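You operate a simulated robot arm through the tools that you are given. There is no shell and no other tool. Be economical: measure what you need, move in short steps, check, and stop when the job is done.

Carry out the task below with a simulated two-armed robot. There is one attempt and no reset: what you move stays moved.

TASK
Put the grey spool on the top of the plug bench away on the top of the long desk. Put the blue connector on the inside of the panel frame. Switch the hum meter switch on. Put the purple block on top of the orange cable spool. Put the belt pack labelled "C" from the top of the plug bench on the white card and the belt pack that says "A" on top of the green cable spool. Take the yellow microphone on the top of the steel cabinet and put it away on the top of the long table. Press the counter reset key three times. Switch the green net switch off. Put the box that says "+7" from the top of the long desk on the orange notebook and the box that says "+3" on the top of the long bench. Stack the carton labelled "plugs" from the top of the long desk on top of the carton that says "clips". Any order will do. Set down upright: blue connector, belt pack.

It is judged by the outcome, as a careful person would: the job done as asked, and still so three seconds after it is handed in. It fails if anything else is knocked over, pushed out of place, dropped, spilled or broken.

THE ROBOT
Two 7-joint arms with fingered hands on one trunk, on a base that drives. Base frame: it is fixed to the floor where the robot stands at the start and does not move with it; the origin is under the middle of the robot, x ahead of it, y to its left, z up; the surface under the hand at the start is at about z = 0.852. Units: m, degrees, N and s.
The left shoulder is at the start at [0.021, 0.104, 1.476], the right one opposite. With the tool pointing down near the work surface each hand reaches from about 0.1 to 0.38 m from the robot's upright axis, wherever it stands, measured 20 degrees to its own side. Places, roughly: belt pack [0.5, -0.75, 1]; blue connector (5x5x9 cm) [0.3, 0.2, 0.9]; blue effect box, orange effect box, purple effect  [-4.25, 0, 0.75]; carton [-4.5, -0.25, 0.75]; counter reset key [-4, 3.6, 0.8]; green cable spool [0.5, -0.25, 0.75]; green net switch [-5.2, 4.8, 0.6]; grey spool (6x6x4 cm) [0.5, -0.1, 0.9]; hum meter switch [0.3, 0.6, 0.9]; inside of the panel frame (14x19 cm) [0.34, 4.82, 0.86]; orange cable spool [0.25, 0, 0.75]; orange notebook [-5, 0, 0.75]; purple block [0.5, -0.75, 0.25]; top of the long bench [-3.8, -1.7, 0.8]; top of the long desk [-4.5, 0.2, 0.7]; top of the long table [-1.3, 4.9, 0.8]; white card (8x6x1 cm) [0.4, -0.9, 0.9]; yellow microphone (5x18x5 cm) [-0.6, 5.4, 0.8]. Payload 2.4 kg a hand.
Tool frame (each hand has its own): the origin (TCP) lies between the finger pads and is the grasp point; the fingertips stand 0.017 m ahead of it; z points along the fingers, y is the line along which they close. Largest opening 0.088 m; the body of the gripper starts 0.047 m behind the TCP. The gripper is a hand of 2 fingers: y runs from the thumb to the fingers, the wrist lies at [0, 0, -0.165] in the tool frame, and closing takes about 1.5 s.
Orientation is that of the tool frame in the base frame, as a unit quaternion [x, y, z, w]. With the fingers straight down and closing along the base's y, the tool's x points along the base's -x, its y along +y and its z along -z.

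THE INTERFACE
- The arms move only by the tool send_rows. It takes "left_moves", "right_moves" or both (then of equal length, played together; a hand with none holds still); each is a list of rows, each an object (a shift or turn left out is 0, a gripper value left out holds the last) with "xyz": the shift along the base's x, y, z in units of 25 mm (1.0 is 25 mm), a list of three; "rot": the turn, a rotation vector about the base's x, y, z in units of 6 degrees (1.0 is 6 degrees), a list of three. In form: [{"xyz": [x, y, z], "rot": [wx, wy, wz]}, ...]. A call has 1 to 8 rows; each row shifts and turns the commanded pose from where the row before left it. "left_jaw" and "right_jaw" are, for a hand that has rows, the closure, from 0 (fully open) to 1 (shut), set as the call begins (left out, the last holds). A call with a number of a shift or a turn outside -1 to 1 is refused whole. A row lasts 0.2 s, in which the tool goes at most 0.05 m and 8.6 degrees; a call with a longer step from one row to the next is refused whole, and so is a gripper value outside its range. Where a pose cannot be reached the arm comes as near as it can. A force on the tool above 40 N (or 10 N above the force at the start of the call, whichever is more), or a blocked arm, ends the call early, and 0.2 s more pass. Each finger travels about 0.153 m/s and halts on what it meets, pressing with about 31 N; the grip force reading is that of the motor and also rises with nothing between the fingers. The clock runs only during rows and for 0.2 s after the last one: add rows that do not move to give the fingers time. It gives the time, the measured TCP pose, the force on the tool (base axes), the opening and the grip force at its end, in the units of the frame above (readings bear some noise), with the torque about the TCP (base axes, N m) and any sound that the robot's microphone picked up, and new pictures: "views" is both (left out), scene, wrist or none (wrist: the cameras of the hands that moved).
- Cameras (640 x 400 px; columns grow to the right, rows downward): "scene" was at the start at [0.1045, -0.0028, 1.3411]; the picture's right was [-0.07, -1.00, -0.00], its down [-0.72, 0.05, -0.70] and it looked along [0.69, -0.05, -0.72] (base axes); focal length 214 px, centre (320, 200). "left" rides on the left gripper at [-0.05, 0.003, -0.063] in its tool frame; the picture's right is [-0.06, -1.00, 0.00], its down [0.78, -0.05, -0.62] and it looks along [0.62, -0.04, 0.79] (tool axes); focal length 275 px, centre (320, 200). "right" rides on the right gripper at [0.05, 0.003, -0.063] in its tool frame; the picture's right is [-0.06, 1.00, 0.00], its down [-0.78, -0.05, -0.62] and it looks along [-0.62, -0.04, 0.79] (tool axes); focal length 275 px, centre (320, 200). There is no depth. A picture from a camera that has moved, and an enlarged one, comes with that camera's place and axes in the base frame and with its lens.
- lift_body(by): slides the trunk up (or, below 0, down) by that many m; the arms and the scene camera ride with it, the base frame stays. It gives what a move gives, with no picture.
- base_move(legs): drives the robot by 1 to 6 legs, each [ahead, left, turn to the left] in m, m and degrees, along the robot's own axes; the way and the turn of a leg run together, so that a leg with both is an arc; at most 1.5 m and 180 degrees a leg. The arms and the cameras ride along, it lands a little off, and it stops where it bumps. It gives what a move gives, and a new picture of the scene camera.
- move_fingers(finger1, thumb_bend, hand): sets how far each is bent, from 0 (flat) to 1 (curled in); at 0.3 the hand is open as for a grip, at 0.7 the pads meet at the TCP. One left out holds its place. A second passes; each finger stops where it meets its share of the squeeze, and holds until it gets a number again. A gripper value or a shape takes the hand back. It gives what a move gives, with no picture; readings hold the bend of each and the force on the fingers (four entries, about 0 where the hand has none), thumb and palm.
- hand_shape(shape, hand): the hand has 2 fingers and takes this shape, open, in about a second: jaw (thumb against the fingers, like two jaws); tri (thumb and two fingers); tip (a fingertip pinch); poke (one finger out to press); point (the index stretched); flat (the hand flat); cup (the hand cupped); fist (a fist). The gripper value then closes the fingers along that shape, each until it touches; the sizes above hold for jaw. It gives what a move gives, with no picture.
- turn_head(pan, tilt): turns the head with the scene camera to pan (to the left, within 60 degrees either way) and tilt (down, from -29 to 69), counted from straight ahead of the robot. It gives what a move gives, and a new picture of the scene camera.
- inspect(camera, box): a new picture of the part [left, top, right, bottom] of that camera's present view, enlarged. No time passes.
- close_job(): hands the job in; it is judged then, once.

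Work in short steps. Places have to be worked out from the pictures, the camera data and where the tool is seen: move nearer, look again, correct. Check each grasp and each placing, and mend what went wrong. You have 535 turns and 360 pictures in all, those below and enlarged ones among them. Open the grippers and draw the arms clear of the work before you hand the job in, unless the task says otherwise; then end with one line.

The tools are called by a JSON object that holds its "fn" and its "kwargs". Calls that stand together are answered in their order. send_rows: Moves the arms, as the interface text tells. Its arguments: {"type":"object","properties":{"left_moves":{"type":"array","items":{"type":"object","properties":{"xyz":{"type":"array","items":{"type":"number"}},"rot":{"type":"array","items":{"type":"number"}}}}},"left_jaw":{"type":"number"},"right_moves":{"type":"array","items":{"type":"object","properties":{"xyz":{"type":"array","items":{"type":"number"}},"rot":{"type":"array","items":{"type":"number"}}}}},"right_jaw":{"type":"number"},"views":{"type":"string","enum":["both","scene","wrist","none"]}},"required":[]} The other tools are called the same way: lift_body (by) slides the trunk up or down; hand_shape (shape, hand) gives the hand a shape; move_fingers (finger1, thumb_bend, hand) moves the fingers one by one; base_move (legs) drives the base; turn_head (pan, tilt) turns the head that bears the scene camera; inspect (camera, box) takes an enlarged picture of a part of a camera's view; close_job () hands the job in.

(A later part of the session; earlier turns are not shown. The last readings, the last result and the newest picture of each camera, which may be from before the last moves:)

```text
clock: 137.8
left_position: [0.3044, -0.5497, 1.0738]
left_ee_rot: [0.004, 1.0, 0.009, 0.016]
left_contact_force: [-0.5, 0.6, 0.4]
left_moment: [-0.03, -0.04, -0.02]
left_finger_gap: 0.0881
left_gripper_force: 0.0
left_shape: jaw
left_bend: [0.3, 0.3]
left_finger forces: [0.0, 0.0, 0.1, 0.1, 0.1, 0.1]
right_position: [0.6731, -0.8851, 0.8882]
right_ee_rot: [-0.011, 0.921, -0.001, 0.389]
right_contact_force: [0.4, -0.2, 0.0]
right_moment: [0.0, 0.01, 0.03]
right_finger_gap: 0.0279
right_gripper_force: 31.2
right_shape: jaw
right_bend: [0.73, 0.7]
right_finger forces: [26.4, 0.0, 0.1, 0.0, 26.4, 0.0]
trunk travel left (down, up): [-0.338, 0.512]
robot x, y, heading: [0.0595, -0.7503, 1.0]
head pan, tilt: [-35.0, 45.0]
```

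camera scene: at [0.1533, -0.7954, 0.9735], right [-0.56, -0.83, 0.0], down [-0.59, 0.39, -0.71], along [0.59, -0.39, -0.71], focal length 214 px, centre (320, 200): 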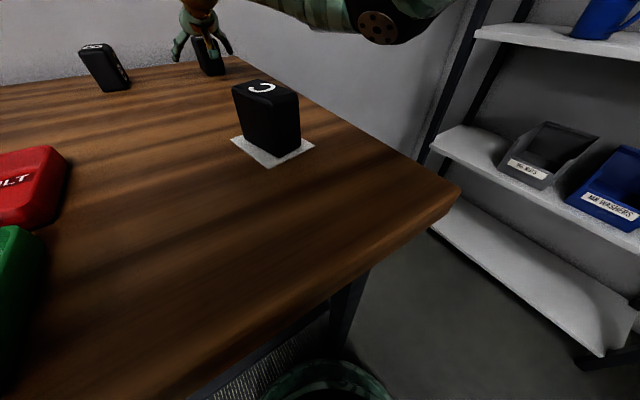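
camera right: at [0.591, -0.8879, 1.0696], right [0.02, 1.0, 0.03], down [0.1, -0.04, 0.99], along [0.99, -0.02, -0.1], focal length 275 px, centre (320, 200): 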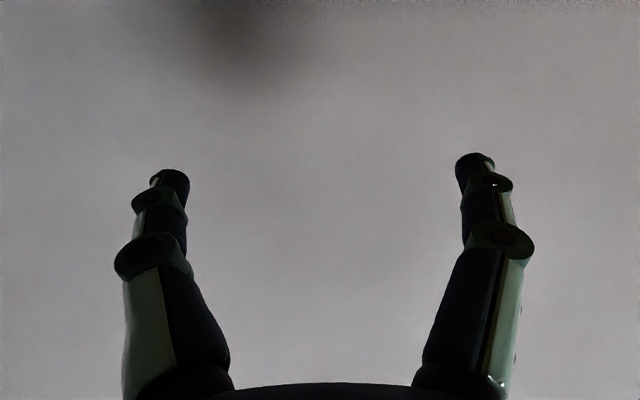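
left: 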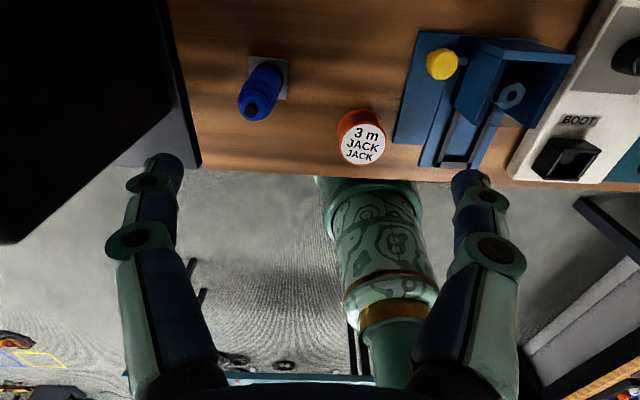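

A is gripped. Lift, retract, then slide the base left to the green spool.

{"fn": "send_rows", "kwargs": {"right_moves": [{"xyz": [0, 0, 1]}, {"xyz": [0, 0, 1]}, {"xyz": [0, 0, 1]}, {"xyz": [0, 0, 1]}, {"xyz": [-0.5, 0, 1]}, {"xyz": [-1, 0, 1]}, {"xyz": [-1, 0, 1]}, {"xyz": [-1, 0, 0]}], "left_moves": [{}, {}, {}, {}, {"xyz": [0, 0, 1]}, {"xyz": [0, 0, 1]}, {"xyz": [0, 0, 1]}, {}], "views": "none"}}

{"fn": "send_rows", "kwargs": {"right_moves": [{"xyz": [-1, 0.5, 0]}, {"xyz": [-1, 0.5, 0]}, {"xyz": [-0.5, 0, 0]}], "views": "none"}}

{"fn": "base_move", "kwargs": {"legs": [[0, 0.52, -1]]}}

{"fn": "turn_head", "kwargs": {"pan": -15, "tilt": 40}}

```text
clock: 139.6
left_position: [0.3031, -0.5498, 1.1498]
left_ee_rot: [0.005, 1.0, 0.009, 0.016]
left_contact_force: [-0.1, 0.0, -1.0]
left_moment: [-0.03, -0.02, 0.01]
left_finger_gap: 0.088
left_gripper_force: 0.1
left_shape: jaw
left_bend: [0.3, 0.3]
left_finger forces: [0.0, 0.0, 0.0, 0.0, 0.1, 0.0]
right_position: [0.5874, -0.8853, 1.063]
right_ee_rot: [-0.01, 0.921, -0.002, 0.39]
right_contact_force: [-0.7, 0.3, -2.6]
right_moment: [-0.01, -0.01, 0.0]
right_finger_gap: 0.0278
right_gripper_force: 31.3
right_shape: jaw
right_bend: [0.73, 0.7]
right_finger forces: [26.5, 0.0, 0.0, 0.0, 26.5, 0.0]
trunk travel left (down, up): [-0.338, 0.512]
robot x, y, heading: [0.0557, -0.7536, 1.1]
head pan, tilt: [-35.0, 45.0]
```

```text
clock: 140.4
left_position: [0.3045, -0.5509, 1.1505]
left_ee_rot: [0.005, 1.0, 0.008, 0.017]
left_contact_force: [0.2, 0.1, -0.1]
left_moment: [0.01, -0.01, -0.02]
left_finger_gap: 0.0879
left_gripper_force: 0.1
left_shape: jaw
left_bend: [0.3, 0.3]
left_finger forces: [0.1, 0.1, 0.0, 0.1, 0.0, 0.0]
right_position: [0.5259, -0.8597, 1.0632]
right_ee_rot: [-0.01, 0.921, -0.002, 0.389]
right_contact_force: [-0.1, 0.3, -1.3]
right_moment: [0.01, 0.01, 0.0]
right_finger_gap: 0.0275
right_gripper_force: 31.2
right_shape: jaw
right_bend: [0.73, 0.7]
right_finger forces: [26.5, 0.0, 0.1, 0.0, 26.4, 0.0]
trunk travel left (down, up): [-0.338, 0.512]
robot x, y, heading: [0.0542, -0.7526, 1.4]
head pan, tilt: [-35.0, 45.0]
```

```text
clock: 143.4
left_position: [0.2977, -0.0312, 1.1483]
left_ee_rot: [0.011, 1.0, 0.009, 0.017]
left_contact_force: [0.4, 0.1, 0.8]
left_moment: [-0.04, 0.0, 0.05]
left_finger_gap: 0.0881
left_gripper_force: 0.1
left_shape: jaw
left_bend: [0.3, 0.3]
left_finger forces: [0.1, 0.1, 0.0, 0.1, 0.1, 0.1]
right_position: [0.5169, -0.343, 1.0622]
right_ee_rot: [-0.006, 0.921, -0.003, 0.39]
right_contact_force: [0.9, -1.6, -1.1]
right_moment: [0.03, -0.03, 0.01]
right_finger_gap: 0.0277
right_gripper_force: 31.4
right_shape: jaw
right_bend: [0.73, 0.7]
right_finger forces: [26.4, 0.0, 0.0, 0.0, 26.4, 0.0]
trunk travel left (down, up): [-0.338, 0.512]
robot x, y, heading: [0.0494, -0.2299, 0.8]
head pan, tilt: [-35.0, 45.0]
camera scene: at [0.145, -0.2751, 0.9735], right [-0.56, -0.83, 0.0], down [-0.58, 0.4, -0.71], along [0.58, -0.4, -0.71], focal length 214 px, centre (320, 200)
```

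scene: 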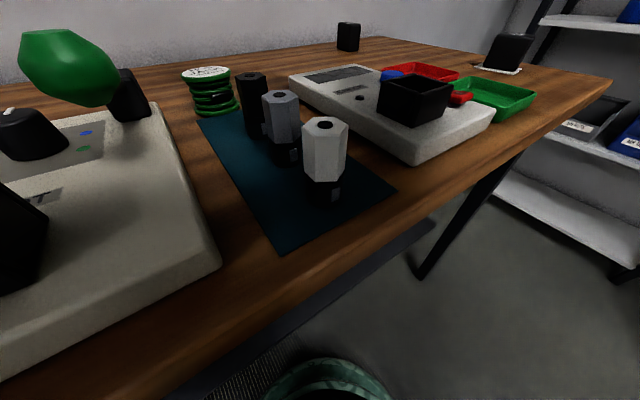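

```text
clock: 144.3
left_position: [0.2996, -0.0307, 1.1488]
left_ee_rot: [0.01, 1.0, 0.009, 0.017]
left_contact_force: [0.1, -0.4, -0.3]
left_moment: [-0.01, -0.02, 0.04]
left_finger_gap: 0.0881
left_gripper_force: 0.0
left_shape: jaw
left_bend: [0.3, 0.3]
left_finger forces: [0.0, 0.0, 0.0, 0.0, 0.0, 0.0]
right_position: [0.5166, -0.3429, 1.0637]
right_ee_rot: [-0.007, 0.921, -0.003, 0.39]
right_contact_force: [0.4, 0.1, -1.7]
right_moment: [0.01, 0.02, 0.0]
right_finger_gap: 0.028
right_gripper_force: 31.1
right_shape: jaw
right_bend: [0.73, 0.7]
right_finger forces: [26.5, 0.0, 0.0, 0.1, 26.5, 0.0]
trunk travel left (down, up): [-0.338, 0.512]
robot x, y, heading: [0.0479, -0.2341, 0.5]
head pan, tilt: [-15.0, 40.0]
camera scene: at [0.1603, -0.2505, 0.9807], right [-0.25, -0.97, 0.0], down [-0.62, 0.16, -0.77], along [0.74, -0.19, -0.64], focal length 214 px, centre (320, 200)
```

scene: 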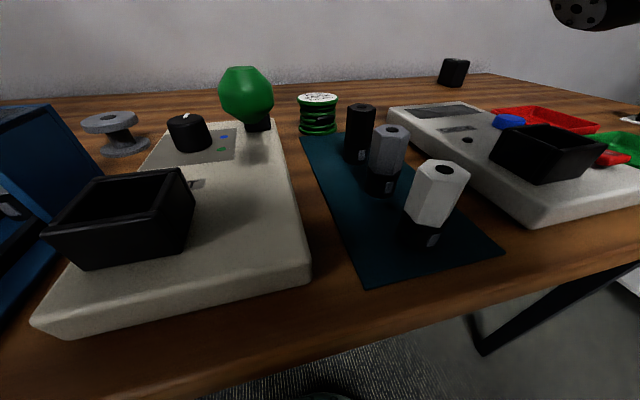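

I'll zoom on the green spool to pin its top.

{"fn": "inspect", "kwargs": {"camera": "scene", "box": [260, 75, 380, 150]}}

```text
5.33 times, centred on (320, 112) of scene
camera zoom: at [0.1603, -0.2505, 0.9807], right [-0.25, -0.97, 0.0], down [-0.62, 0.16, -0.77], along [0.74, -0.19, -0.64], focal length 1144 px, centre (320, 667)
```

zoom: 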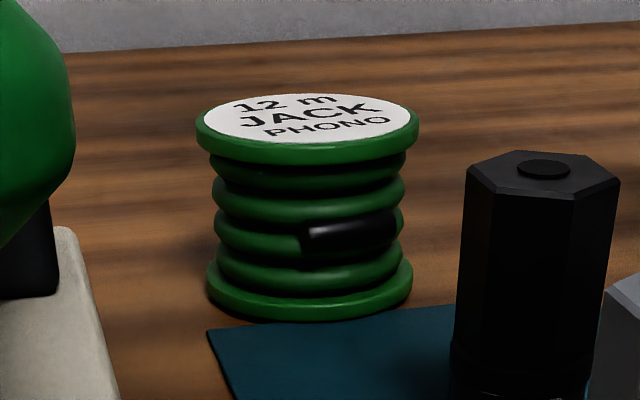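

Spool top centre ≈[0.483, −0.330], z≈0.897. Bring A above it and lower toward contact (TCP z ≈0.935).

{"fn": "send_rows", "kwargs": {"right_moves": [{"xyz": [-0.5, 0.2, 0]}, {"xyz": [-0.5, 0.2, -0.5]}, {"xyz": [-0.4, 0.1, -1]}, {"xyz": [0, 0, -1]}, {"xyz": [0, 0, -1]}, {"xyz": [0, 0, -1]}, {}], "views": "scene"}}

```text
clock: 145.9
left_position: [0.2982, -0.0306, 1.1481]
left_ee_rot: [0.01, 1.0, 0.009, 0.016]
left_contact_force: [-0.1, 0.4, -0.4]
left_moment: [0.01, -0.02, 0.0]
left_finger_gap: 0.0881
left_gripper_force: 0.0
left_shape: jaw
left_bend: [0.3, 0.3]
left_finger forces: [0.1, 0.0, 0.0, 0.1, 0.0, 0.1]
right_position: [0.4826, -0.3287, 0.9491]
right_ee_rot: [-0.007, 0.921, -0.003, 0.39]
right_contact_force: [0.4, 0.3, -1.3]
right_moment: [0.05, 0.02, 0.03]
right_finger_gap: 0.028
right_gripper_force: 31.0
right_shape: jaw
right_bend: [0.73, 0.7]
right_finger forces: [26.4, 0.0, 0.1, 0.1, 26.6, 0.0]
trunk travel left (down, up): [-0.338, 0.512]
robot x, y, heading: [0.0472, -0.228, 0.5]
head pan, tilt: [-15.0, 40.0]
camera scene: at [0.1603, -0.2505, 0.9808], right [-0.25, -0.97, 0.0], down [-0.62, 0.16, -0.77], along [0.74, -0.19, -0.64], focal length 214 px, centre (320, 200)
```

scene: 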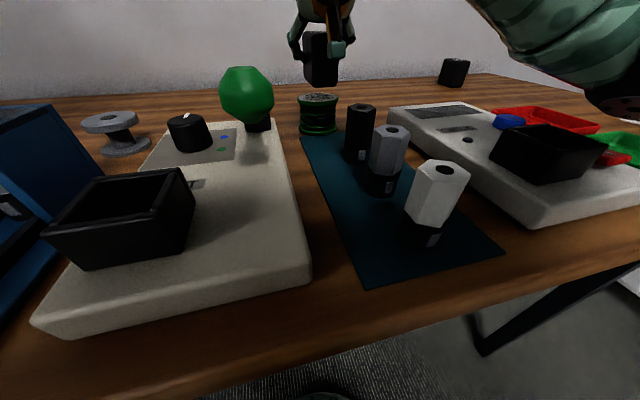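

{"fn": "inspect", "kwargs": {"camera": "scene", "box": [260, 20, 380, 145]}}

```text
3.20 times, centred on (320, 82) of scene
camera zoom: at [0.1603, -0.2505, 0.9808], right [-0.25, -0.97, 0.0], down [-0.62, 0.16, -0.77], along [0.74, -0.19, -0.64], focal length 686 px, centre (320, 576)
```

zoom: 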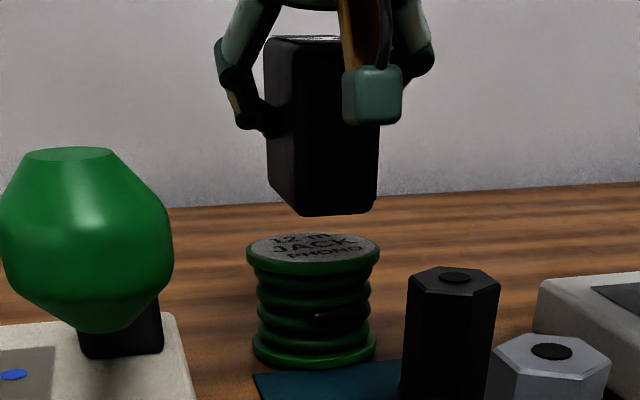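

The pack looks ~5 mm right of the spool's centre; correct that and lower to contact.

{"fn": "send_rows", "kwargs": {"right_moves": [{"xyz": [-0.05, 0.2, 0]}, {"xyz": [0, 0, -0.3]}, {"xyz": [0, 0, -0.2]}, {"xyz": [0, 0, -0.1]}, {}], "views": "none"}}

```text
clock: 147.1
left_position: [0.2973, -0.0312, 1.1495]
left_ee_rot: [0.01, 1.0, 0.009, 0.017]
left_contact_force: [0.8, -0.6, -0.1]
left_moment: [-0.01, -0.03, 0.0]
left_finger_gap: 0.088
left_gripper_force: 0.1
left_shape: jaw
left_bend: [0.3, 0.3]
left_finger forces: [0.1, 0.0, 0.0, 0.0, 0.0, 0.1]
right_position: [0.4803, -0.3255, 0.9346]
right_ee_rot: [-0.007, 0.921, -0.003, 0.39]
right_contact_force: [0.2, -0.2, -1.3]
right_moment: [-0.01, 0.01, -0.01]
right_finger_gap: 0.0278
right_gripper_force: 30.8
right_shape: jaw
right_bend: [0.73, 0.7]
right_finger forces: [26.6, 0.0, 0.1, 0.1, 26.6, 0.0]
trunk travel left (down, up): [-0.338, 0.512]
robot x, y, heading: [0.0493, -0.2358, 0.8]
head pan, tilt: [-15.0, 40.0]
```

{"fn": "send_rows", "kwargs": {"right_moves": [{"xyz": [0, 0, -0.1]}, {"xyz": [0, 0, -0.1]}, {}], "views": "none"}}

{"fn": "inspect", "kwargs": {"camera": "scene", "box": [260, 20, 380, 145]}}

```text
clock: 147.9
left_position: [0.2975, -0.0312, 1.1498]
left_ee_rot: [0.01, 1.0, 0.009, 0.018]
left_contact_force: [0.2, -0.6, -1.3]
left_moment: [0.0, -0.02, 0.04]
left_finger_gap: 0.088
left_gripper_force: 0.0
left_shape: jaw
left_bend: [0.3, 0.3]
left_finger forces: [0.0, 0.1, 0.0, 0.1, 0.0, 0.0]
right_position: [0.4799, -0.3253, 0.9318]
right_ee_rot: [-0.007, 0.92, -0.002, 0.391]
right_contact_force: [1.1, 0.5, 8.6]
right_moment: [-0.09, -0.09, 0.0]
right_finger_gap: 0.0286
right_gripper_force: 31.4
right_shape: jaw
right_bend: [0.74, 0.71]
right_finger forces: [27.5, 0.0, 0.0, 0.0, 27.5, 0.1]
trunk travel left (down, up): [-0.338, 0.512]
robot x, y, heading: [0.0488, -0.2329, 0.6]
head pan, tilt: [-15.0, 40.0]
```

```text
3.20 times, centred on (320, 82) of scene
camera zoom: at [0.1598, -0.2503, 0.9809], right [-0.25, -0.97, 0.0], down [-0.62, 0.16, -0.77], along [0.74, -0.19, -0.64], focal length 686 px, centre (320, 576)
```

zoom: 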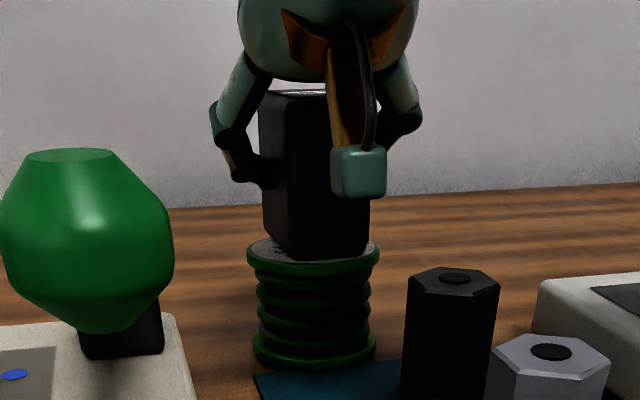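

A rests on the spool. Release and withdraw up and back.

{"fn": "send_rows", "kwargs": {"right_moves": [{}, {}, {}, {}, {}, {}], "right_jaw": 0, "views": "none"}}

{"fn": "send_rows", "kwargs": {"right_moves": [{"xyz": [-0.4, 0, 0.5]}, {"xyz": [-0.6, 0, 0.8]}, {"xyz": [-0.6, 0, 1]}, {"xyz": [-0.6, 0, 1]}, {"xyz": [-0.6, 0, 1]}, {"xyz": [-0.6, 0, 1]}, {}], "views": "scene"}}

```text
clock: 149.3
left_position: [0.2974, -0.0309, 1.1484]
left_ee_rot: [0.01, 1.0, 0.009, 0.016]
left_contact_force: [0.1, -0.7, 0.7]
left_moment: [0.0, 0.02, 0.0]
left_finger_gap: 0.088
left_gripper_force: 0.1
left_shape: jaw
left_bend: [0.3, 0.3]
left_finger forces: [0.0, 0.0, 0.0, 0.0, 0.0, 0.0]
right_position: [0.4798, -0.3246, 0.9311]
right_ee_rot: [-0.006, 0.921, -0.003, 0.39]
right_contact_force: [0.1, 0.4, 0.3]
right_moment: [-0.04, 0.0, -0.02]
right_finger_gap: 0.0877
right_gripper_force: 0.1
right_shape: jaw
right_bend: [0.3, 0.3]
right_finger forces: [0.1, 0.0, 0.1, 0.0, 0.0, 0.0]
trunk travel left (down, up): [-0.338, 0.512]
robot x, y, heading: [0.0458, -0.2316, 0.5]
head pan, tilt: [-15.0, 40.0]
```

```text
clock: 150.9
left_position: [0.2982, -0.031, 1.1496]
left_ee_rot: [0.01, 1.0, 0.008, 0.016]
left_contact_force: [0.2, -0.2, 0.9]
left_moment: [0.0, 0.01, 0.01]
left_finger_gap: 0.0878
left_gripper_force: 0.1
left_shape: jaw
left_bend: [0.3, 0.3]
left_finger forces: [0.0, 0.1, 0.0, 0.1, 0.0, 0.0]
right_position: [0.3978, -0.3223, 1.0676]
right_ee_rot: [-0.006, 0.921, -0.004, 0.389]
right_contact_force: [-0.5, -1.0, -0.2]
right_moment: [0.0, 0.01, -0.04]
right_finger_gap: 0.0878
right_gripper_force: 0.0
right_shape: jaw
right_bend: [0.3, 0.3]
right_finger forces: [0.1, 0.0, 0.0, 0.1, 0.1, 0.0]
right hand out of reach, approached as far as the arm can: row 6
trunk travel left (down, up): [-0.338, 0.512]
robot x, y, heading: [0.0467, -0.2334, 0.8]
head pan, tilt: [-15.0, 40.0]
camera scene: at [0.1602, -0.2504, 0.9807], right [-0.25, -0.97, 0.0], down [-0.62, 0.16, -0.77], along [0.74, -0.19, -0.64], focal length 214 px, centre (320, 200)
```

scene: 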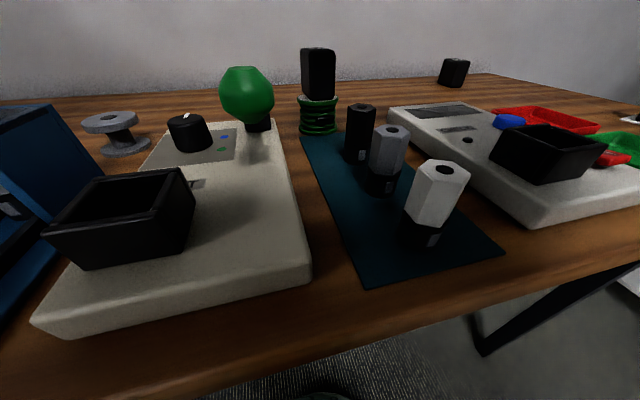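

A stands on the green spool. Next the purple block on the lower shelf: back away and slide right to y≈−0.52.

{"fn": "send_rows", "kwargs": {"left_moves": [{"xyz": [-1, 0, 1]}, {"xyz": [-1, 0, 1]}, {"xyz": [-1, 0, 1]}, {"xyz": [-1, 0, 1]}], "right_moves": [{"xyz": [0, -0.5, 0.5]}, {"xyz": [0, -0.5, 0.5]}, {"xyz": [0, -0.5, 0.5]}, {}], "views": "none"}}

{"fn": "base_move", "kwargs": {"legs": [[-0.45, 0, 0], [0, -0.29, -0.6]]}}

{"fn": "lift_body", "kwargs": {"by": -0.33}}

{"fn": "turn_head", "kwargs": {"pan": 0, "tilt": 30}}

```text
clock: 151.9
left_position: [0.2044, -0.0527, 1.2314]
left_ee_rot: [0.011, 1.0, 0.008, 0.018]
left_contact_force: [0.7, 0.9, -1.0]
left_moment: [-0.01, 0.01, -0.01]
left_finger_gap: 0.0881
left_gripper_force: 0.0
left_shape: jaw
left_bend: [0.3, 0.3]
left_finger forces: [0.0, 0.0, 0.0, 0.1, 0.0, 0.0]
left hand out of reach, approached as far as the arm can: row 3, 4
right_position: [0.3982, -0.3604, 1.104]
right_ee_rot: [-0.007, 0.921, -0.003, 0.389]
right_contact_force: [-0.3, -0.7, -0.1]
right_moment: [0.0, 0.01, -0.02]
right_finger_gap: 0.0878
right_gripper_force: 0.0
right_shape: jaw
right_bend: [0.3, 0.3]
right_finger forces: [0.0, 0.0, 0.1, 0.0, 0.1, 0.1]
trunk travel left (down, up): [-0.338, 0.512]
robot x, y, heading: [0.0484, -0.2343, 0.5]
head pan, tilt: [-15.0, 40.0]
```

```text
clock: 156.2
left_position: [-0.24, -0.3563, 1.2304]
left_ee_rot: [0.022, 1.0, 0.007, 0.017]
left_contact_force: [-0.3, -0.1, -0.5]
left_moment: [-0.01, 0.0, 0.04]
left_finger_gap: 0.088
left_gripper_force: 0.2
left_shape: jaw
left_bend: [0.3, 0.3]
left_finger forces: [0.0, 0.0, 0.0, 0.0, 0.0, 0.0]
right_position: [-0.055, -0.6694, 1.1039]
right_ee_rot: [0.005, 0.921, -0.009, 0.389]
right_contact_force: [0.2, -0.1, -0.7]
right_moment: [0.02, 0.03, -0.02]
right_finger_gap: 0.0878
right_gripper_force: 0.0
right_shape: jaw
right_bend: [0.3, 0.3]
right_finger forces: [0.0, 0.0, 0.0, 0.1, 0.1, 0.1]
trunk travel left (down, up): [-0.338, 0.512]
robot x, y, heading: [-0.4, -0.5348, -0.9]
head pan, tilt: [-15.0, 40.0]
camera scene: at [-0.29, -0.5521, 0.9808], right [-0.27, -0.96, 0.0], down [-0.62, 0.17, -0.77], along [0.74, -0.21, -0.64], focal length 214 px, centre (320, 200)
```

scene: 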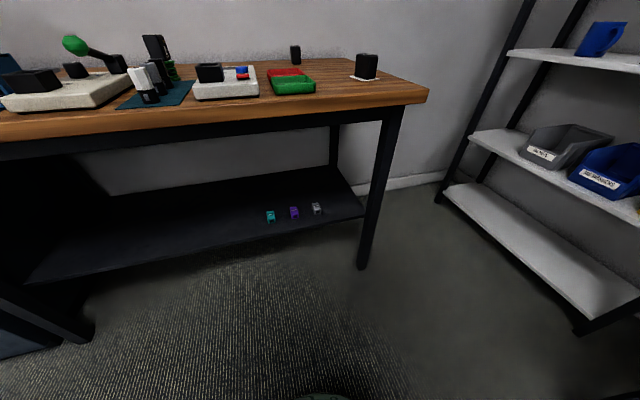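

```text
clock: 159.5
left_position: [-0.1446, -0.3573, 0.8581]
left_ee_rot: [0.023, 0.992, 0.006, -0.123]
left_contact_force: [0.8, 0.5, -1.1]
left_moment: [-0.03, 0.0, 0.0]
left_finger_gap: 0.0879
left_gripper_force: 0.1
left_shape: jaw
left_bend: [0.3, 0.3]
left_finger forces: [0.0, 0.1, 0.0, 0.0, 0.0, 0.0]
right_position: [-0.003, -0.6701, 0.6908]
right_ee_rot: [0.005, 0.964, -0.008, 0.266]
right_contact_force: [-0.6, -0.4, 1.0]
right_moment: [0.0, 0.0, -0.01]
right_finger_gap: 0.0877
right_gripper_force: 0.1
right_shape: jaw
right_bend: [0.3, 0.3]
right_finger forces: [0.1, 0.0, 0.1, 0.1, 0.0, 0.1]
trunk travel left (down, up): [-0.008, 0.842]
robot x, y, heading: [-0.4033, -0.5304, -0.8]
head pan, tilt: [-15.0, 40.0]
```

```text
clock: 160.2
left_position: [-0.1431, -0.357, 0.8574]
left_ee_rot: [0.024, 0.992, 0.006, -0.123]
left_contact_force: [-0.4, -0.8, 0.1]
left_moment: [-0.03, 0.05, -0.02]
left_finger_gap: 0.0882
left_gripper_force: 0.1
left_shape: jaw
left_bend: [0.3, 0.3]
left_finger forces: [0.0, 0.1, 0.0, 0.0, 0.0, 0.0]
right_position: [-0.0034, -0.6698, 0.6898]
right_ee_rot: [0.004, 0.964, -0.007, 0.265]
right_contact_force: [-0.4, 0.1, -0.1]
right_moment: [-0.01, 0.0, -0.01]
right_finger_gap: 0.0878
right_gripper_force: 0.0
right_shape: jaw
right_bend: [0.3, 0.3]
right_finger forces: [0.1, 0.0, 0.1, 0.0, 0.1, 0.0]
trunk travel left (down, up): [-0.008, 0.842]
robot x, y, heading: [-0.4025, -0.5287, -0.7]
head pan, tilt: [0.0, 30.0]
camera scene: at [-0.2654, -0.5303, 0.6717], right [-0.01, -1.0, 0.0], down [-0.5, 0.01, -0.87], along [0.87, -0.01, -0.5], focal length 214 px, centre (320, 200)
```

scene: 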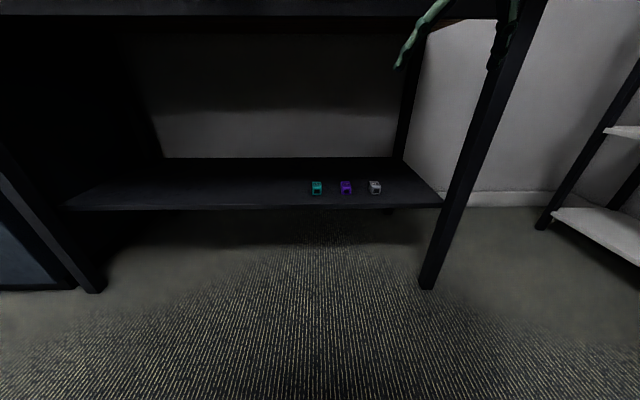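

I'll zoom on the blocks to combine with the earlier sighting.

{"fn": "inspect", "kwargs": {"camera": "scene", "box": [290, 150, 410, 225]}}

```text
5.33 times, centred on (350, 188) of scene
camera zoom: at [-0.2654, -0.5303, 0.6717], right [-0.01, -1.0, 0.0], down [-0.5, 0.01, -0.87], along [0.87, -0.01, -0.5], focal length 1144 px, centre (160, 267)
```

zoom: 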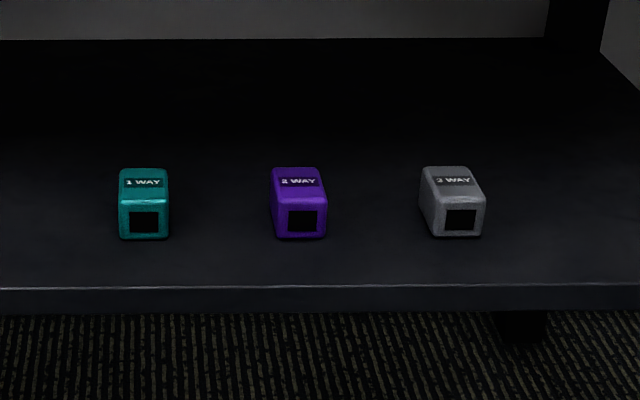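

Triangulating: shelf top z≈0.32, purple block centred ≈[0.407, −0.629], ~3.4 cm wide. Lower the right hand below the tabletop and tuck the left hand back before driving in.

{"fn": "send_rows", "kwargs": {"right_moves": [{"xyz": [0, 0, -1]}, {"xyz": [0, 0, -1]}, {"xyz": [0, 0, -1]}, {"xyz": [0, 0, -1]}, {"xyz": [0, 0, -1]}, {"xyz": [0, 0, -1]}, {"xyz": [0, 0, -1]}, {"xyz": [0, 0, -1]}], "left_moves": [{"xyz": [-0.5, 0.5, -1]}, {"xyz": [-0.5, 0.5, -1]}, {"xyz": [-0.5, 0.5, -1]}, {"xyz": [-0.5, 0.5, -1]}, {"xyz": [-0.5, 0.5, -1]}, {"xyz": [-0.5, 0.5, -1]}, {"xyz": [-0.5, 0.5, -1]}, {"xyz": [-0.5, 0.5, -1]}], "views": "scene"}}

```text
clock: 162.0
left_position: [-0.154, -0.2761, 0.709]
left_ee_rot: [0.023, 0.992, 0.007, -0.123]
left_contact_force: [-0.5, 0.2, -0.8]
left_moment: [0.01, 0.0, 0.04]
left_finger_gap: 0.0881
left_gripper_force: 0.0
left_shape: jaw
left_bend: [0.3, 0.3]
left_finger forces: [0.1, 0.1, 0.0, 0.1, 0.0, 0.0]
left hand out of reach, approached as far as the arm can: row 4, 5, 6, 7, 8
right_position: [0.0054, -0.6698, 0.4906]
right_ee_rot: [0.004, 0.964, -0.007, 0.265]
right_contact_force: [-0.8, 0.4, 0.1]
right_moment: [-0.03, 0.03, -0.01]
right_finger_gap: 0.088
right_gripper_force: 0.1
right_shape: jaw
right_bend: [0.3, 0.3]
right_finger forces: [0.1, 0.0, 0.1, 0.0, 0.0, 0.0]
right hand out of reach, approached as far as the arm can: row 1, 3
trunk travel left (down, up): [-0.008, 0.842]
robot x, y, heading: [-0.401, -0.5371, -0.9]
head pan, tilt: [0.0, 30.0]
camera scene: at [-0.2654, -0.5302, 0.6717], right [-0.01, -1.0, 0.0], down [-0.5, 0.01, -0.87], along [0.87, -0.01, -0.5], focal length 214 px, centre (320, 200)
```

scene: 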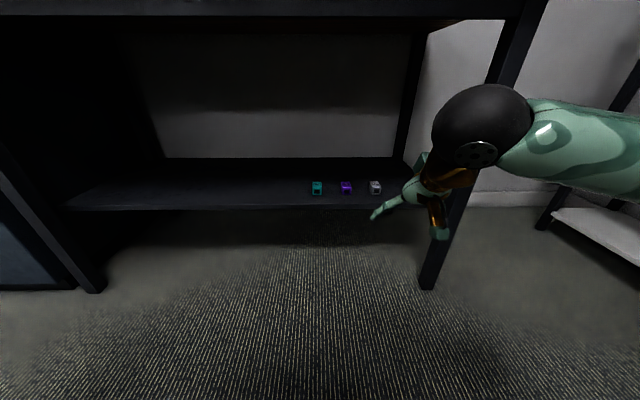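

The left hand would meet the table edge; I'll raise it above the tabletop level instead.

{"fn": "send_rows", "kwargs": {"left_moves": [{"xyz": [0, 0, 1], "rot": [0, -0.5, 0]}, {"xyz": [0, 0, 1], "rot": [0, -0.5, 0]}, {"xyz": [0, 0, 1], "rot": [0, -0.5, 0]}, {"xyz": [0, 0, 1], "rot": [0, -0.5, 0]}, {"xyz": [0, 0, 1], "rot": [0, -0.5, 0]}, {"xyz": [0, 0, 1]}, {"xyz": [0, 0, 1]}, {"xyz": [0, 0, 1]}], "views": "none"}}

{"fn": "send_rows", "kwargs": {"left_moves": [{"xyz": [0, 0, 1]}, {"xyz": [0, 0, 1]}, {"xyz": [0, 0, 1]}, {}], "views": "none"}}

```text
clock: 163.8
left_position: [-0.1343, -0.3473, 0.8609]
left_ee_rot: [0.022, 1.0, 0.009, 0.007]
left_contact_force: [0.4, -0.7, 0.5]
left_moment: [-0.01, 0.01, -0.01]
left_finger_gap: 0.0882
left_gripper_force: 0.1
left_shape: jaw
left_bend: [0.3, 0.3]
left_finger forces: [0.0, 0.0, 0.1, 0.0, 0.0, 0.0]
left hand out of reach, approached as far as the arm can: row 1, 2, 3, 4, 5, 6, 7, 8
right_position: [0.0072, -0.6698, 0.4911]
right_ee_rot: [0.004, 0.964, -0.007, 0.265]
right_contact_force: [-0.7, 0.1, -0.6]
right_moment: [-0.02, 0.02, 0.01]
right_finger_gap: 0.0881
right_gripper_force: 0.1
right_shape: jaw
right_bend: [0.3, 0.3]
right_finger forces: [0.0, 0.0, 0.0, 0.0, 0.1, 0.0]
trunk travel left (down, up): [-0.008, 0.842]
robot x, y, heading: [-0.3987, -0.5311, -0.9]
head pan, tilt: [0.0, 30.0]
```

```text
clock: 164.8
left_position: [-0.1279, -0.3836, 0.8955]
left_ee_rot: [0.021, 1.0, 0.009, 0.008]
left_contact_force: [-0.2, -0.9, -0.2]
left_moment: [0.01, 0.02, 0.0]
left_finger_gap: 0.0879
left_gripper_force: 0.1
left_shape: jaw
left_bend: [0.3, 0.3]
left_finger forces: [0.1, 0.1, 0.0, 0.0, 0.1, 0.1]
left hand out of reach, approached as far as the arm can: row 1, 2, 3
right_position: [0.0061, -0.6698, 0.4915]
right_ee_rot: [0.004, 0.964, -0.006, 0.265]
right_contact_force: [-0.4, -0.3, 0.1]
right_moment: [-0.02, 0.02, -0.04]
right_finger_gap: 0.0879
right_gripper_force: 0.1
right_shape: jaw
right_bend: [0.3, 0.3]
right_finger forces: [0.1, 0.0, 0.1, 0.1, 0.1, 0.0]
trunk travel left (down, up): [-0.008, 0.842]
robot x, y, heading: [-0.4022, -0.5315, -0.7]
head pan, tilt: [0.0, 30.0]
```

Left hand now clears the tabletop. Drive in 0.3 m with heading corrected.

{"fn": "base_move", "kwargs": {"legs": [[0.28, 0.0, 0.8]]}}

```text
clock: 166.8
left_position: [0.1491, -0.3792, 0.894]
left_ee_rot: [0.013, 1.0, 0.008, 0.007]
left_contact_force: [0.0, 0.1, 0.6]
left_moment: [0.01, 0.0, 0.03]
left_finger_gap: 0.088
left_gripper_force: 0.1
left_shape: jaw
left_bend: [0.3, 0.3]
left_finger forces: [0.2, 0.0, 0.0, 0.0, 0.0, 0.1]
right_position: [0.2884, -0.6628, 0.4905]
right_ee_rot: [-0.006, 0.964, -0.004, 0.266]
right_contact_force: [0.5, 0.8, -0.8]
right_moment: [0.02, 0.0, 0.02]
right_finger_gap: 0.0877
right_gripper_force: 0.0
right_shape: jaw
right_bend: [0.3, 0.3]
right_finger forces: [0.0, 0.2, 0.0, 0.0, 0.1, 0.0]
trunk travel left (down, up): [-0.008, 0.842]
robot x, y, heading: [-0.119, -0.5345, 0.7]
head pan, tilt: [0.0, 30.0]
camera scene: at [0.014, -0.5284, 0.6717], right [0.01, -1.0, 0.0], down [-0.5, 0.0, -0.87], along [0.87, 0.01, -0.5], focal length 214 px, centre (320, 200)
```

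scene: 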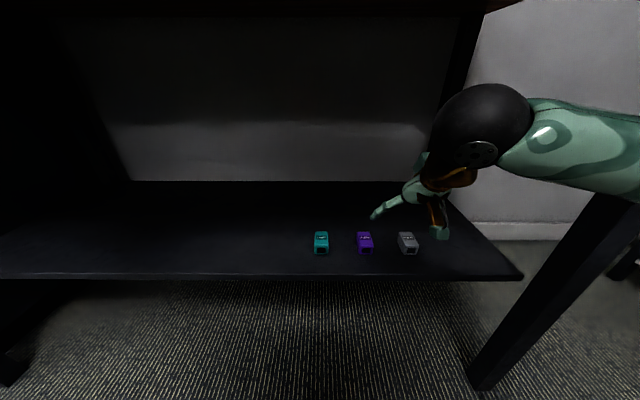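

Purple block: x 0.381–0.425, y ≈ −0.627. Move the right hand above it.

{"fn": "send_rows", "kwargs": {"right_moves": [{"xyz": [0.9, 0.3, 0]}, {"xyz": [0.9, 0.3, 0]}, {"xyz": [0.9, 0.3, 0]}, {"xyz": [0.9, 0.3, 0]}, {"xyz": [0.9, 0.24, -0.8]}, {"xyz": [0, 0, -1]}, {"xyz": [0, 0, -0.8]}, {}], "views": "both"}}

```text
clock: 168.6
left_position: [0.1484, -0.3794, 0.8953]
left_ee_rot: [0.012, 1.0, 0.009, 0.007]
left_contact_force: [0.0, 0.1, 0.2]
left_moment: [-0.01, 0.01, 0.03]
left_finger_gap: 0.0881
left_gripper_force: 0.1
left_shape: jaw
left_bend: [0.3, 0.3]
left_finger forces: [0.0, 0.1, 0.0, 0.0, 0.1, 0.0]
right_position: [0.4012, -0.6268, 0.425]
right_ee_rot: [-0.005, 0.964, -0.004, 0.265]
right_contact_force: [-0.4, 0.5, -0.2]
right_moment: [-0.02, -0.01, 0.01]
right_finger_gap: 0.088
right_gripper_force: 0.0
right_shape: jaw
right_bend: [0.3, 0.3]
right_finger forces: [0.0, 0.0, 0.0, 0.0, 0.0, 0.1]
trunk travel left (down, up): [-0.008, 0.842]
robot x, y, heading: [-0.1215, -0.5327, 0.3]
head pan, tilt: [0.0, 30.0]
camera scene: at [0.0141, -0.5283, 0.6717], right [0.01, -1.0, 0.0], down [-0.5, 0.0, -0.87], along [0.87, 0.01, -0.5], focal length 214 px, centre (320, 200)
camera right: at [0.327, -0.6227, 0.4531], right [0.04, 1.0, 0.02], down [0.36, -0.04, 0.93], along [0.93, -0.03, -0.36], focal length 275 px, centre (320, 200)
```

scene: 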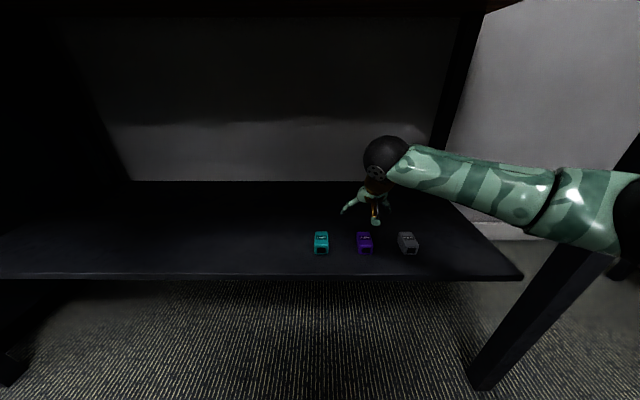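
right: 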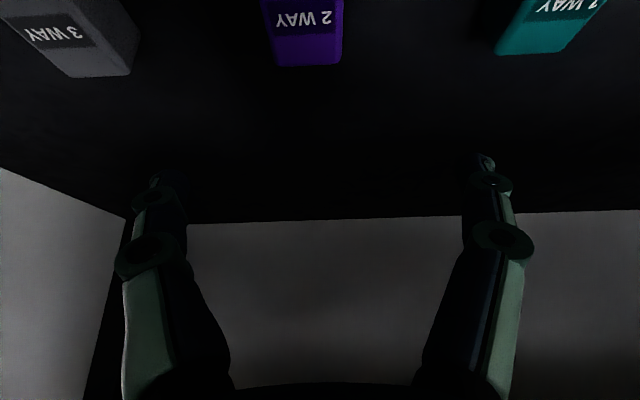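

Nearly centred; nudge right 4 mm, descend and grasp.

{"fn": "send_rows", "kwargs": {"right_moves": [{"xyz": [0.1, -0.15, -1]}, {"xyz": [0, 0, -1]}, {"xyz": [0, 0, -1]}, {"xyz": [0, 0, -0.45]}, {}], "views": "none"}}

{"fn": "send_rows", "kwargs": {"right_moves": [{}, {}, {}, {}, {}, {}, {}, {}], "right_jaw": 1, "views": "scene"}}

```text
clock: 169.8
left_position: [0.1483, -0.381, 0.8957]
left_ee_rot: [0.012, 1.0, 0.008, 0.007]
left_contact_force: [-0.2, 0.4, -0.1]
left_moment: [-0.02, -0.01, -0.02]
left_finger_gap: 0.0881
left_gripper_force: 0.0
left_shape: jaw
left_bend: [0.3, 0.3]
left_finger forces: [0.0, 0.0, 0.1, 0.0, 0.0, 0.1]
right_position: [0.404, -0.6311, 0.3404]
right_ee_rot: [-0.005, 0.964, -0.004, 0.266]
right_contact_force: [0.1, 0.0, -0.5]
right_moment: [0.01, 0.01, -0.01]
right_finger_gap: 0.0879
right_gripper_force: 0.1
right_shape: jaw
right_bend: [0.3, 0.3]
right_finger forces: [0.1, 0.0, 0.0, 0.0, 0.0, 0.0]
trunk travel left (down, up): [-0.008, 0.842]
robot x, y, heading: [-0.1199, -0.5332, 0.4]
head pan, tilt: [0.0, 30.0]
```

```text
clock: 171.6
left_position: [0.1481, -0.3797, 0.8965]
left_ee_rot: [0.012, 1.0, 0.008, 0.007]
left_contact_force: [-0.8, 0.2, 0.3]
left_moment: [-0.02, 0.02, -0.02]
left_finger_gap: 0.088
left_gripper_force: 0.1
left_shape: jaw
left_bend: [0.3, 0.3]
left_finger forces: [0.1, 0.1, 0.0, 0.1, 0.1, 0.0]
right_position: [0.403, -0.6305, 0.3394]
right_ee_rot: [-0.006, 0.964, -0.003, 0.266]
right_contact_force: [-0.2, 0.0, 0.2]
right_moment: [-0.01, -0.02, -0.02]
right_finger_gap: 0.0259
right_gripper_force: 31.0
right_shape: jaw
right_bend: [0.74, 0.7]
right_finger forces: [27.0, 0.1, 0.0, 0.1, 26.9, 0.0]
trunk travel left (down, up): [-0.008, 0.842]
robot x, y, heading: [-0.1238, -0.5347, 0.4]
head pan, tilt: [0.0, 30.0]
camera scene: at [0.0141, -0.5283, 0.6717], right [0.01, -1.0, 0.0], down [-0.5, 0.0, -0.87], along [0.87, 0.01, -0.5], focal length 214 px, centre (320, 200)
```

scene: 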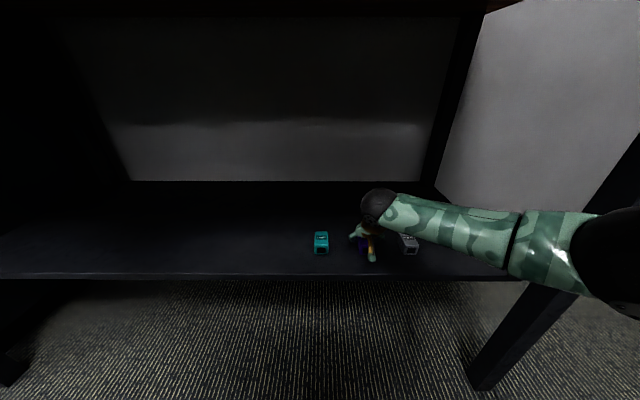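

Purple gripped. Lift, pull back, and drive out from under the bench.

{"fn": "send_rows", "kwargs": {"right_moves": [{"xyz": [0, 0, 1]}, {"xyz": [0, 0, 1]}, {"xyz": [0, 0, 1]}, {"xyz": [-0.5, 0, 0.5]}, {"xyz": [-1, 0, 0.3]}, {"xyz": [-1, 0, 0]}], "views": "none"}}

{"fn": "base_move", "kwargs": {"legs": [[-0.33, 0, 0]]}}

{"fn": "lift_body", "kwargs": {"by": 0.48}}

```text
clock: 173.0
left_position: [0.1484, -0.3794, 0.8959]
left_ee_rot: [0.012, 1.0, 0.008, 0.006]
left_contact_force: [0.0, -0.7, -0.3]
left_moment: [-0.05, -0.03, -0.02]
left_finger_gap: 0.0881
left_gripper_force: 0.1
left_shape: jaw
left_bend: [0.3, 0.3]
left_finger forces: [0.0, 0.0, 0.0, 0.0, 0.1, 0.1]
right_position: [0.3405, -0.6299, 0.4367]
right_ee_rot: [-0.007, 0.964, -0.003, 0.265]
right_contact_force: [-0.3, 0.1, -0.7]
right_moment: [0.03, 0.03, 0.01]
right_finger_gap: 0.026
right_gripper_force: 31.1
right_shape: jaw
right_bend: [0.74, 0.7]
right_finger forces: [27.2, 0.0, 0.0, 0.0, 27.0, 0.0]
trunk travel left (down, up): [-0.008, 0.842]
robot x, y, heading: [-0.1221, -0.5328, 0.2]
head pan, tilt: [0.0, 30.0]
```

```text
clock: 175.2
left_position: [-0.1801, -0.3826, 0.8948]
left_ee_rot: [0.014, 1.0, 0.008, 0.008]
left_contact_force: [-0.2, -0.4, -0.6]
left_moment: [0.01, 0.01, -0.01]
left_finger_gap: 0.0879
left_gripper_force: 0.1
left_shape: jaw
left_bend: [0.3, 0.3]
left_finger forces: [0.0, 0.0, 0.0, 0.0, 0.0, 0.1]
right_position: [0.0121, -0.6326, 0.4358]
right_ee_rot: [-0.004, 0.964, -0.004, 0.266]
right_contact_force: [0.0, 0.7, -0.3]
right_moment: [-0.01, 0.02, -0.01]
right_finger_gap: 0.0259
right_gripper_force: 30.8
right_shape: jaw
right_bend: [0.74, 0.7]
right_finger forces: [27.1, 0.1, 0.0, 0.0, 27.1, 0.0]
trunk travel left (down, up): [-0.008, 0.842]
robot x, y, heading: [-0.4519, -0.5311, 0.1]
head pan, tilt: [0.0, 30.0]
camera scene: at [-0.3144, -0.5305, 0.6717], right [0.0, -1.0, 0.0], down [-0.5, 0.0, -0.87], along [0.87, 0.0, -0.5], focal length 214 px, centre (320, 200)
```

scene: 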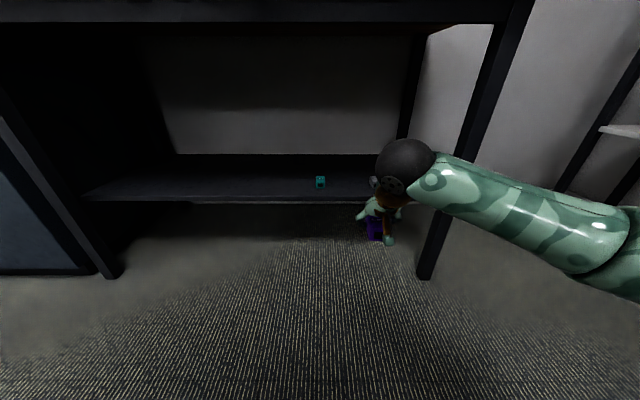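

```text
refused: 0.48 is not a number from -0.4 to 0.4
```

Raise the trunk by 0.4, lift the right hand above bench level, and slide left toward the orange spool.

{"fn": "lift_body", "kwargs": {"by": 0.4}}

{"fn": "send_rows", "kwargs": {"right_moves": [{"xyz": [0, 0, 1]}, {"xyz": [0, 0, 1]}, {"xyz": [0, 0, 1]}, {"xyz": [0, 0, 1]}, {"xyz": [0, 0, 1]}, {"xyz": [0, 0, 1]}, {"xyz": [0, 0, 1]}, {"xyz": [0, 0, 1]}], "left_moves": [{"xyz": [0, 0.5, -0.5]}, {"xyz": [0, 0.5, -0.5]}, {"xyz": [0, 0.5, -0.5]}, {"xyz": [0, 0.5, -0.5]}, {}, {}, {}, {}], "views": "none"}}

{"fn": "base_move", "kwargs": {"legs": [[0, 0.62, 0]]}}

{"fn": "turn_head", "kwargs": {"pan": 0, "tilt": 35}}

```text
clock: 179.0
left_position: [-0.1796, -0.3819, 1.2947]
left_ee_rot: [0.014, 1.0, 0.008, 0.007]
left_contact_force: [0.2, 0.0, 0.2]
left_moment: [0.01, 0.01, -0.01]
left_finger_gap: 0.088
left_gripper_force: 0.0
left_shape: jaw
left_bend: [0.3, 0.3]
left_finger forces: [0.1, 0.1, 0.0, 0.0, 0.0, 0.1]
right_position: [0.0124, -0.6332, 0.835]
right_ee_rot: [-0.004, 0.964, -0.004, 0.266]
right_contact_force: [-0.4, -0.5, -0.3]
right_moment: [-0.01, 0.02, 0.0]
right_finger_gap: 0.0259
right_gripper_force: 31.8
right_shape: jaw
right_bend: [0.74, 0.7]
right_finger forces: [27.1, 0.1, 0.0, 0.0, 27.1, 0.1]
trunk travel left (down, up): [-0.408, 0.442]
robot x, y, heading: [-0.4514, -0.538, 0.1]
head pan, tilt: [0.0, 30.0]
```

```text
clock: 180.8
left_position: [-0.1803, -0.3309, 1.2443]
left_ee_rot: [0.014, 1.0, 0.009, 0.007]
left_contact_force: [-0.2, -0.5, 0.5]
left_moment: [-0.01, 0.04, -0.01]
left_finger_gap: 0.0879
left_gripper_force: 0.1
left_shape: jaw
left_bend: [0.3, 0.3]
left_finger forces: [0.0, 0.0, 0.1, 0.0, 0.1, 0.0]
right_position: [0.0109, -0.6321, 1.0366]
right_ee_rot: [-0.003, 0.964, -0.005, 0.265]
right_contact_force: [-0.1, -0.6, -1.4]
right_moment: [-0.01, 0.0, 0.01]
right_finger_gap: 0.0261
right_gripper_force: 30.9
right_shape: jaw
right_bend: [0.74, 0.7]
right_finger forces: [27.2, 0.1, 0.0, 0.0, 27.1, 0.0]
trunk travel left (down, up): [-0.408, 0.442]
robot x, y, heading: [-0.4523, -0.5345, 0.3]
head pan, tilt: [0.0, 30.0]
```

```text
clock: 184.2
left_position: [-0.1741, 0.282, 1.2445]
left_ee_rot: [0.02, 1.0, 0.008, 0.007]
left_contact_force: [-1.0, 0.2, 0.8]
left_moment: [0.0, -0.01, 0.0]
left_finger_gap: 0.088
left_gripper_force: 0.2
left_shape: jaw
left_bend: [0.3, 0.3]
left_finger forces: [0.0, 0.0, 0.1, 0.0, 0.0, 0.0]
right_position: [0.0115, -0.022, 1.0374]
right_ee_rot: [0.004, 0.964, -0.007, 0.266]
right_contact_force: [1.8, -0.3, -0.4]
right_moment: [0.01, -0.01, 0.0]
right_finger_gap: 0.0262
right_gripper_force: 31.2
right_shape: jaw
right_bend: [0.74, 0.7]
right_finger forces: [27.3, 0.0, 0.0, 0.0, 27.2, 0.1]
trunk travel left (down, up): [-0.408, 0.442]
robot x, y, heading: [-0.449, 0.0833, -0.5]
head pan, tilt: [0.0, 30.0]
camera scene: at [-0.33, 0.086, 1.0665], right [-0.01, -1.0, 0.0], down [-0.5, 0.01, -0.87], along [0.87, -0.01, -0.5], focal length 214 px, centre (320, 200)
```

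scene: 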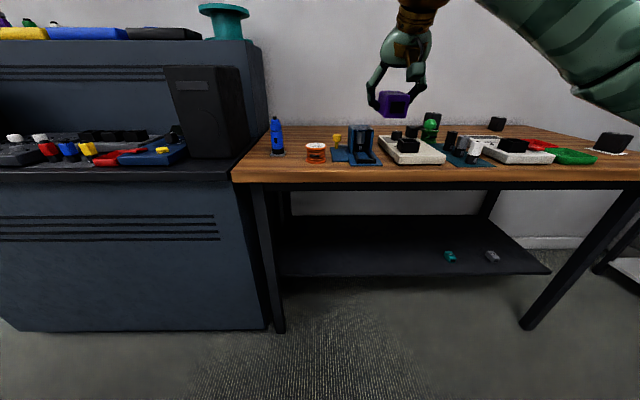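

```text
clock: 184.9
left_position: [-0.1745, 0.2823, 1.2452]
left_ee_rot: [0.021, 1.0, 0.009, 0.007]
left_contact_force: [-0.6, 0.9, -0.8]
left_moment: [0.0, 0.02, 0.01]
left_finger_gap: 0.0879
left_gripper_force: 0.1
left_shape: jaw
left_bend: [0.3, 0.3]
left_finger forces: [0.1, 0.0, 0.0, 0.0, 0.0, 0.0]
right_position: [0.0119, -0.0212, 1.0361]
right_ee_rot: [0.004, 0.964, -0.007, 0.265]
right_contact_force: [0.3, 0.4, -1.0]
right_moment: [0.01, -0.02, 0.0]
right_finger_gap: 0.0259
right_gripper_force: 31.8
right_shape: jaw
right_bend: [0.74, 0.7]
right_finger forces: [27.2, 0.0, 0.1, 0.0, 27.2, 0.1]
trunk travel left (down, up): [-0.408, 0.442]
robot x, y, heading: [-0.449, 0.0835, -0.6]
head pan, tilt: [0.0, 35.0]
camera scene: at [-0.3324, 0.0859, 1.0587], right [-0.01, -1.0, 0.0], down [-0.57, 0.01, -0.82], along [0.82, -0.01, -0.57], focal length 214 px, centre (320, 200)
```

scene: 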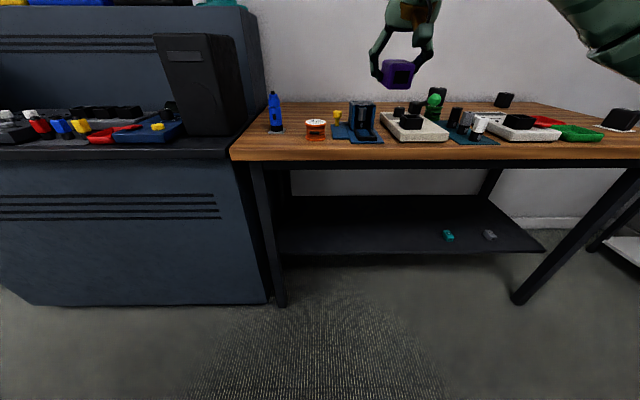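

Approach the bench to x≈−0.09 for placing on the orange spool.

{"fn": "base_move", "kwargs": {"legs": [[0.36, 0, 0.6]]}}

{"fn": "turn_head", "kwargs": {"pan": 0, "tilt": 45}}

```text
clock: 187.2
left_position: [0.1868, 0.2789, 1.2453]
left_ee_rot: [0.019, 1.0, 0.008, 0.006]
left_contact_force: [0.5, 0.0, 0.0]
left_moment: [0.01, 0.01, -0.03]
left_finger_gap: 0.0881
left_gripper_force: 0.0
left_shape: jaw
left_bend: [0.3, 0.3]
left_finger forces: [0.1, 0.0, 0.0, 0.0, 0.0, 0.1]
right_position: [0.3738, -0.022, 1.0359]
right_ee_rot: [0.001, 0.964, -0.005, 0.266]
right_contact_force: [-0.6, 0.2, -0.3]
right_moment: [-0.01, 0.0, 0.02]
right_finger_gap: 0.0259
right_gripper_force: 30.7
right_shape: jaw
right_bend: [0.74, 0.7]
right_finger forces: [27.3, 0.0, 0.0, 0.1, 27.1, 0.0]
trunk travel left (down, up): [-0.408, 0.442]
robot x, y, heading: [-0.0889, 0.0818, -0.3]
head pan, tilt: [0.0, 35.0]
camera scene: at [0.0301, 0.0828, 1.0587], right [-0.01, -1.0, 0.0], down [-0.57, 0.0, -0.82], along [0.82, -0.01, -0.57], focal length 214 px, centre (320, 200)
```

scene: 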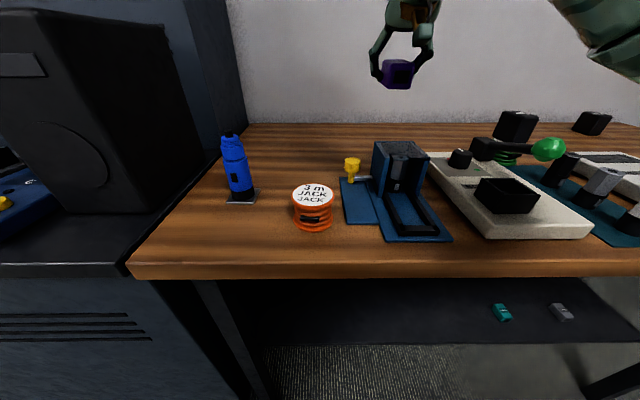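

```text
clock: 187.9
left_position: [0.1877, 0.2799, 1.2449]
left_ee_rot: [0.019, 1.0, 0.008, 0.007]
left_contact_force: [-0.3, 0.7, -0.9]
left_moment: [0.02, 0.0, 0.0]
left_finger_gap: 0.088
left_gripper_force: 0.0
left_shape: jaw
left_bend: [0.3, 0.3]
left_finger forces: [0.1, 0.1, 0.0, 0.0, 0.0, 0.0]
right_position: [0.3737, -0.0229, 1.0365]
right_ee_rot: [0.001, 0.964, -0.006, 0.265]
right_contact_force: [0.6, 0.1, 0.3]
right_moment: [0.01, 0.0, 0.0]
right_finger_gap: 0.0258
right_gripper_force: 31.6
right_shape: jaw
right_bend: [0.74, 0.7]
right_finger forces: [27.2, 0.0, 0.0, 0.0, 27.3, 0.0]
trunk travel left (down, up): [-0.408, 0.442]
robot x, y, heading: [-0.0872, 0.0839, -0.5]
head pan, tilt: [0.0, 45.0]
camera scene: at [0.0231, 0.0829, 1.0439], right [-0.01, -1.0, 0.0], down [-0.71, 0.01, -0.71], along [0.71, -0.01, -0.71], focal length 214 px, centre (320, 200)
```

scene: 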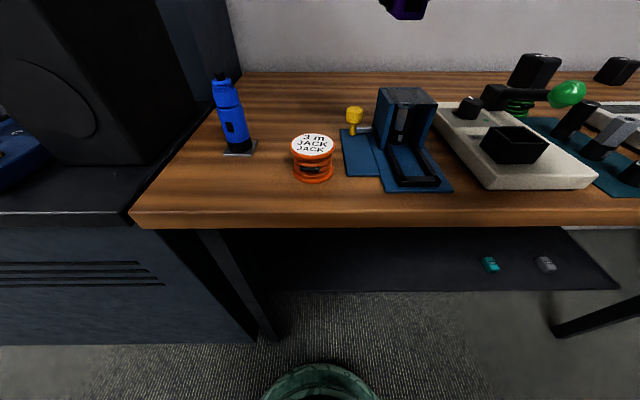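

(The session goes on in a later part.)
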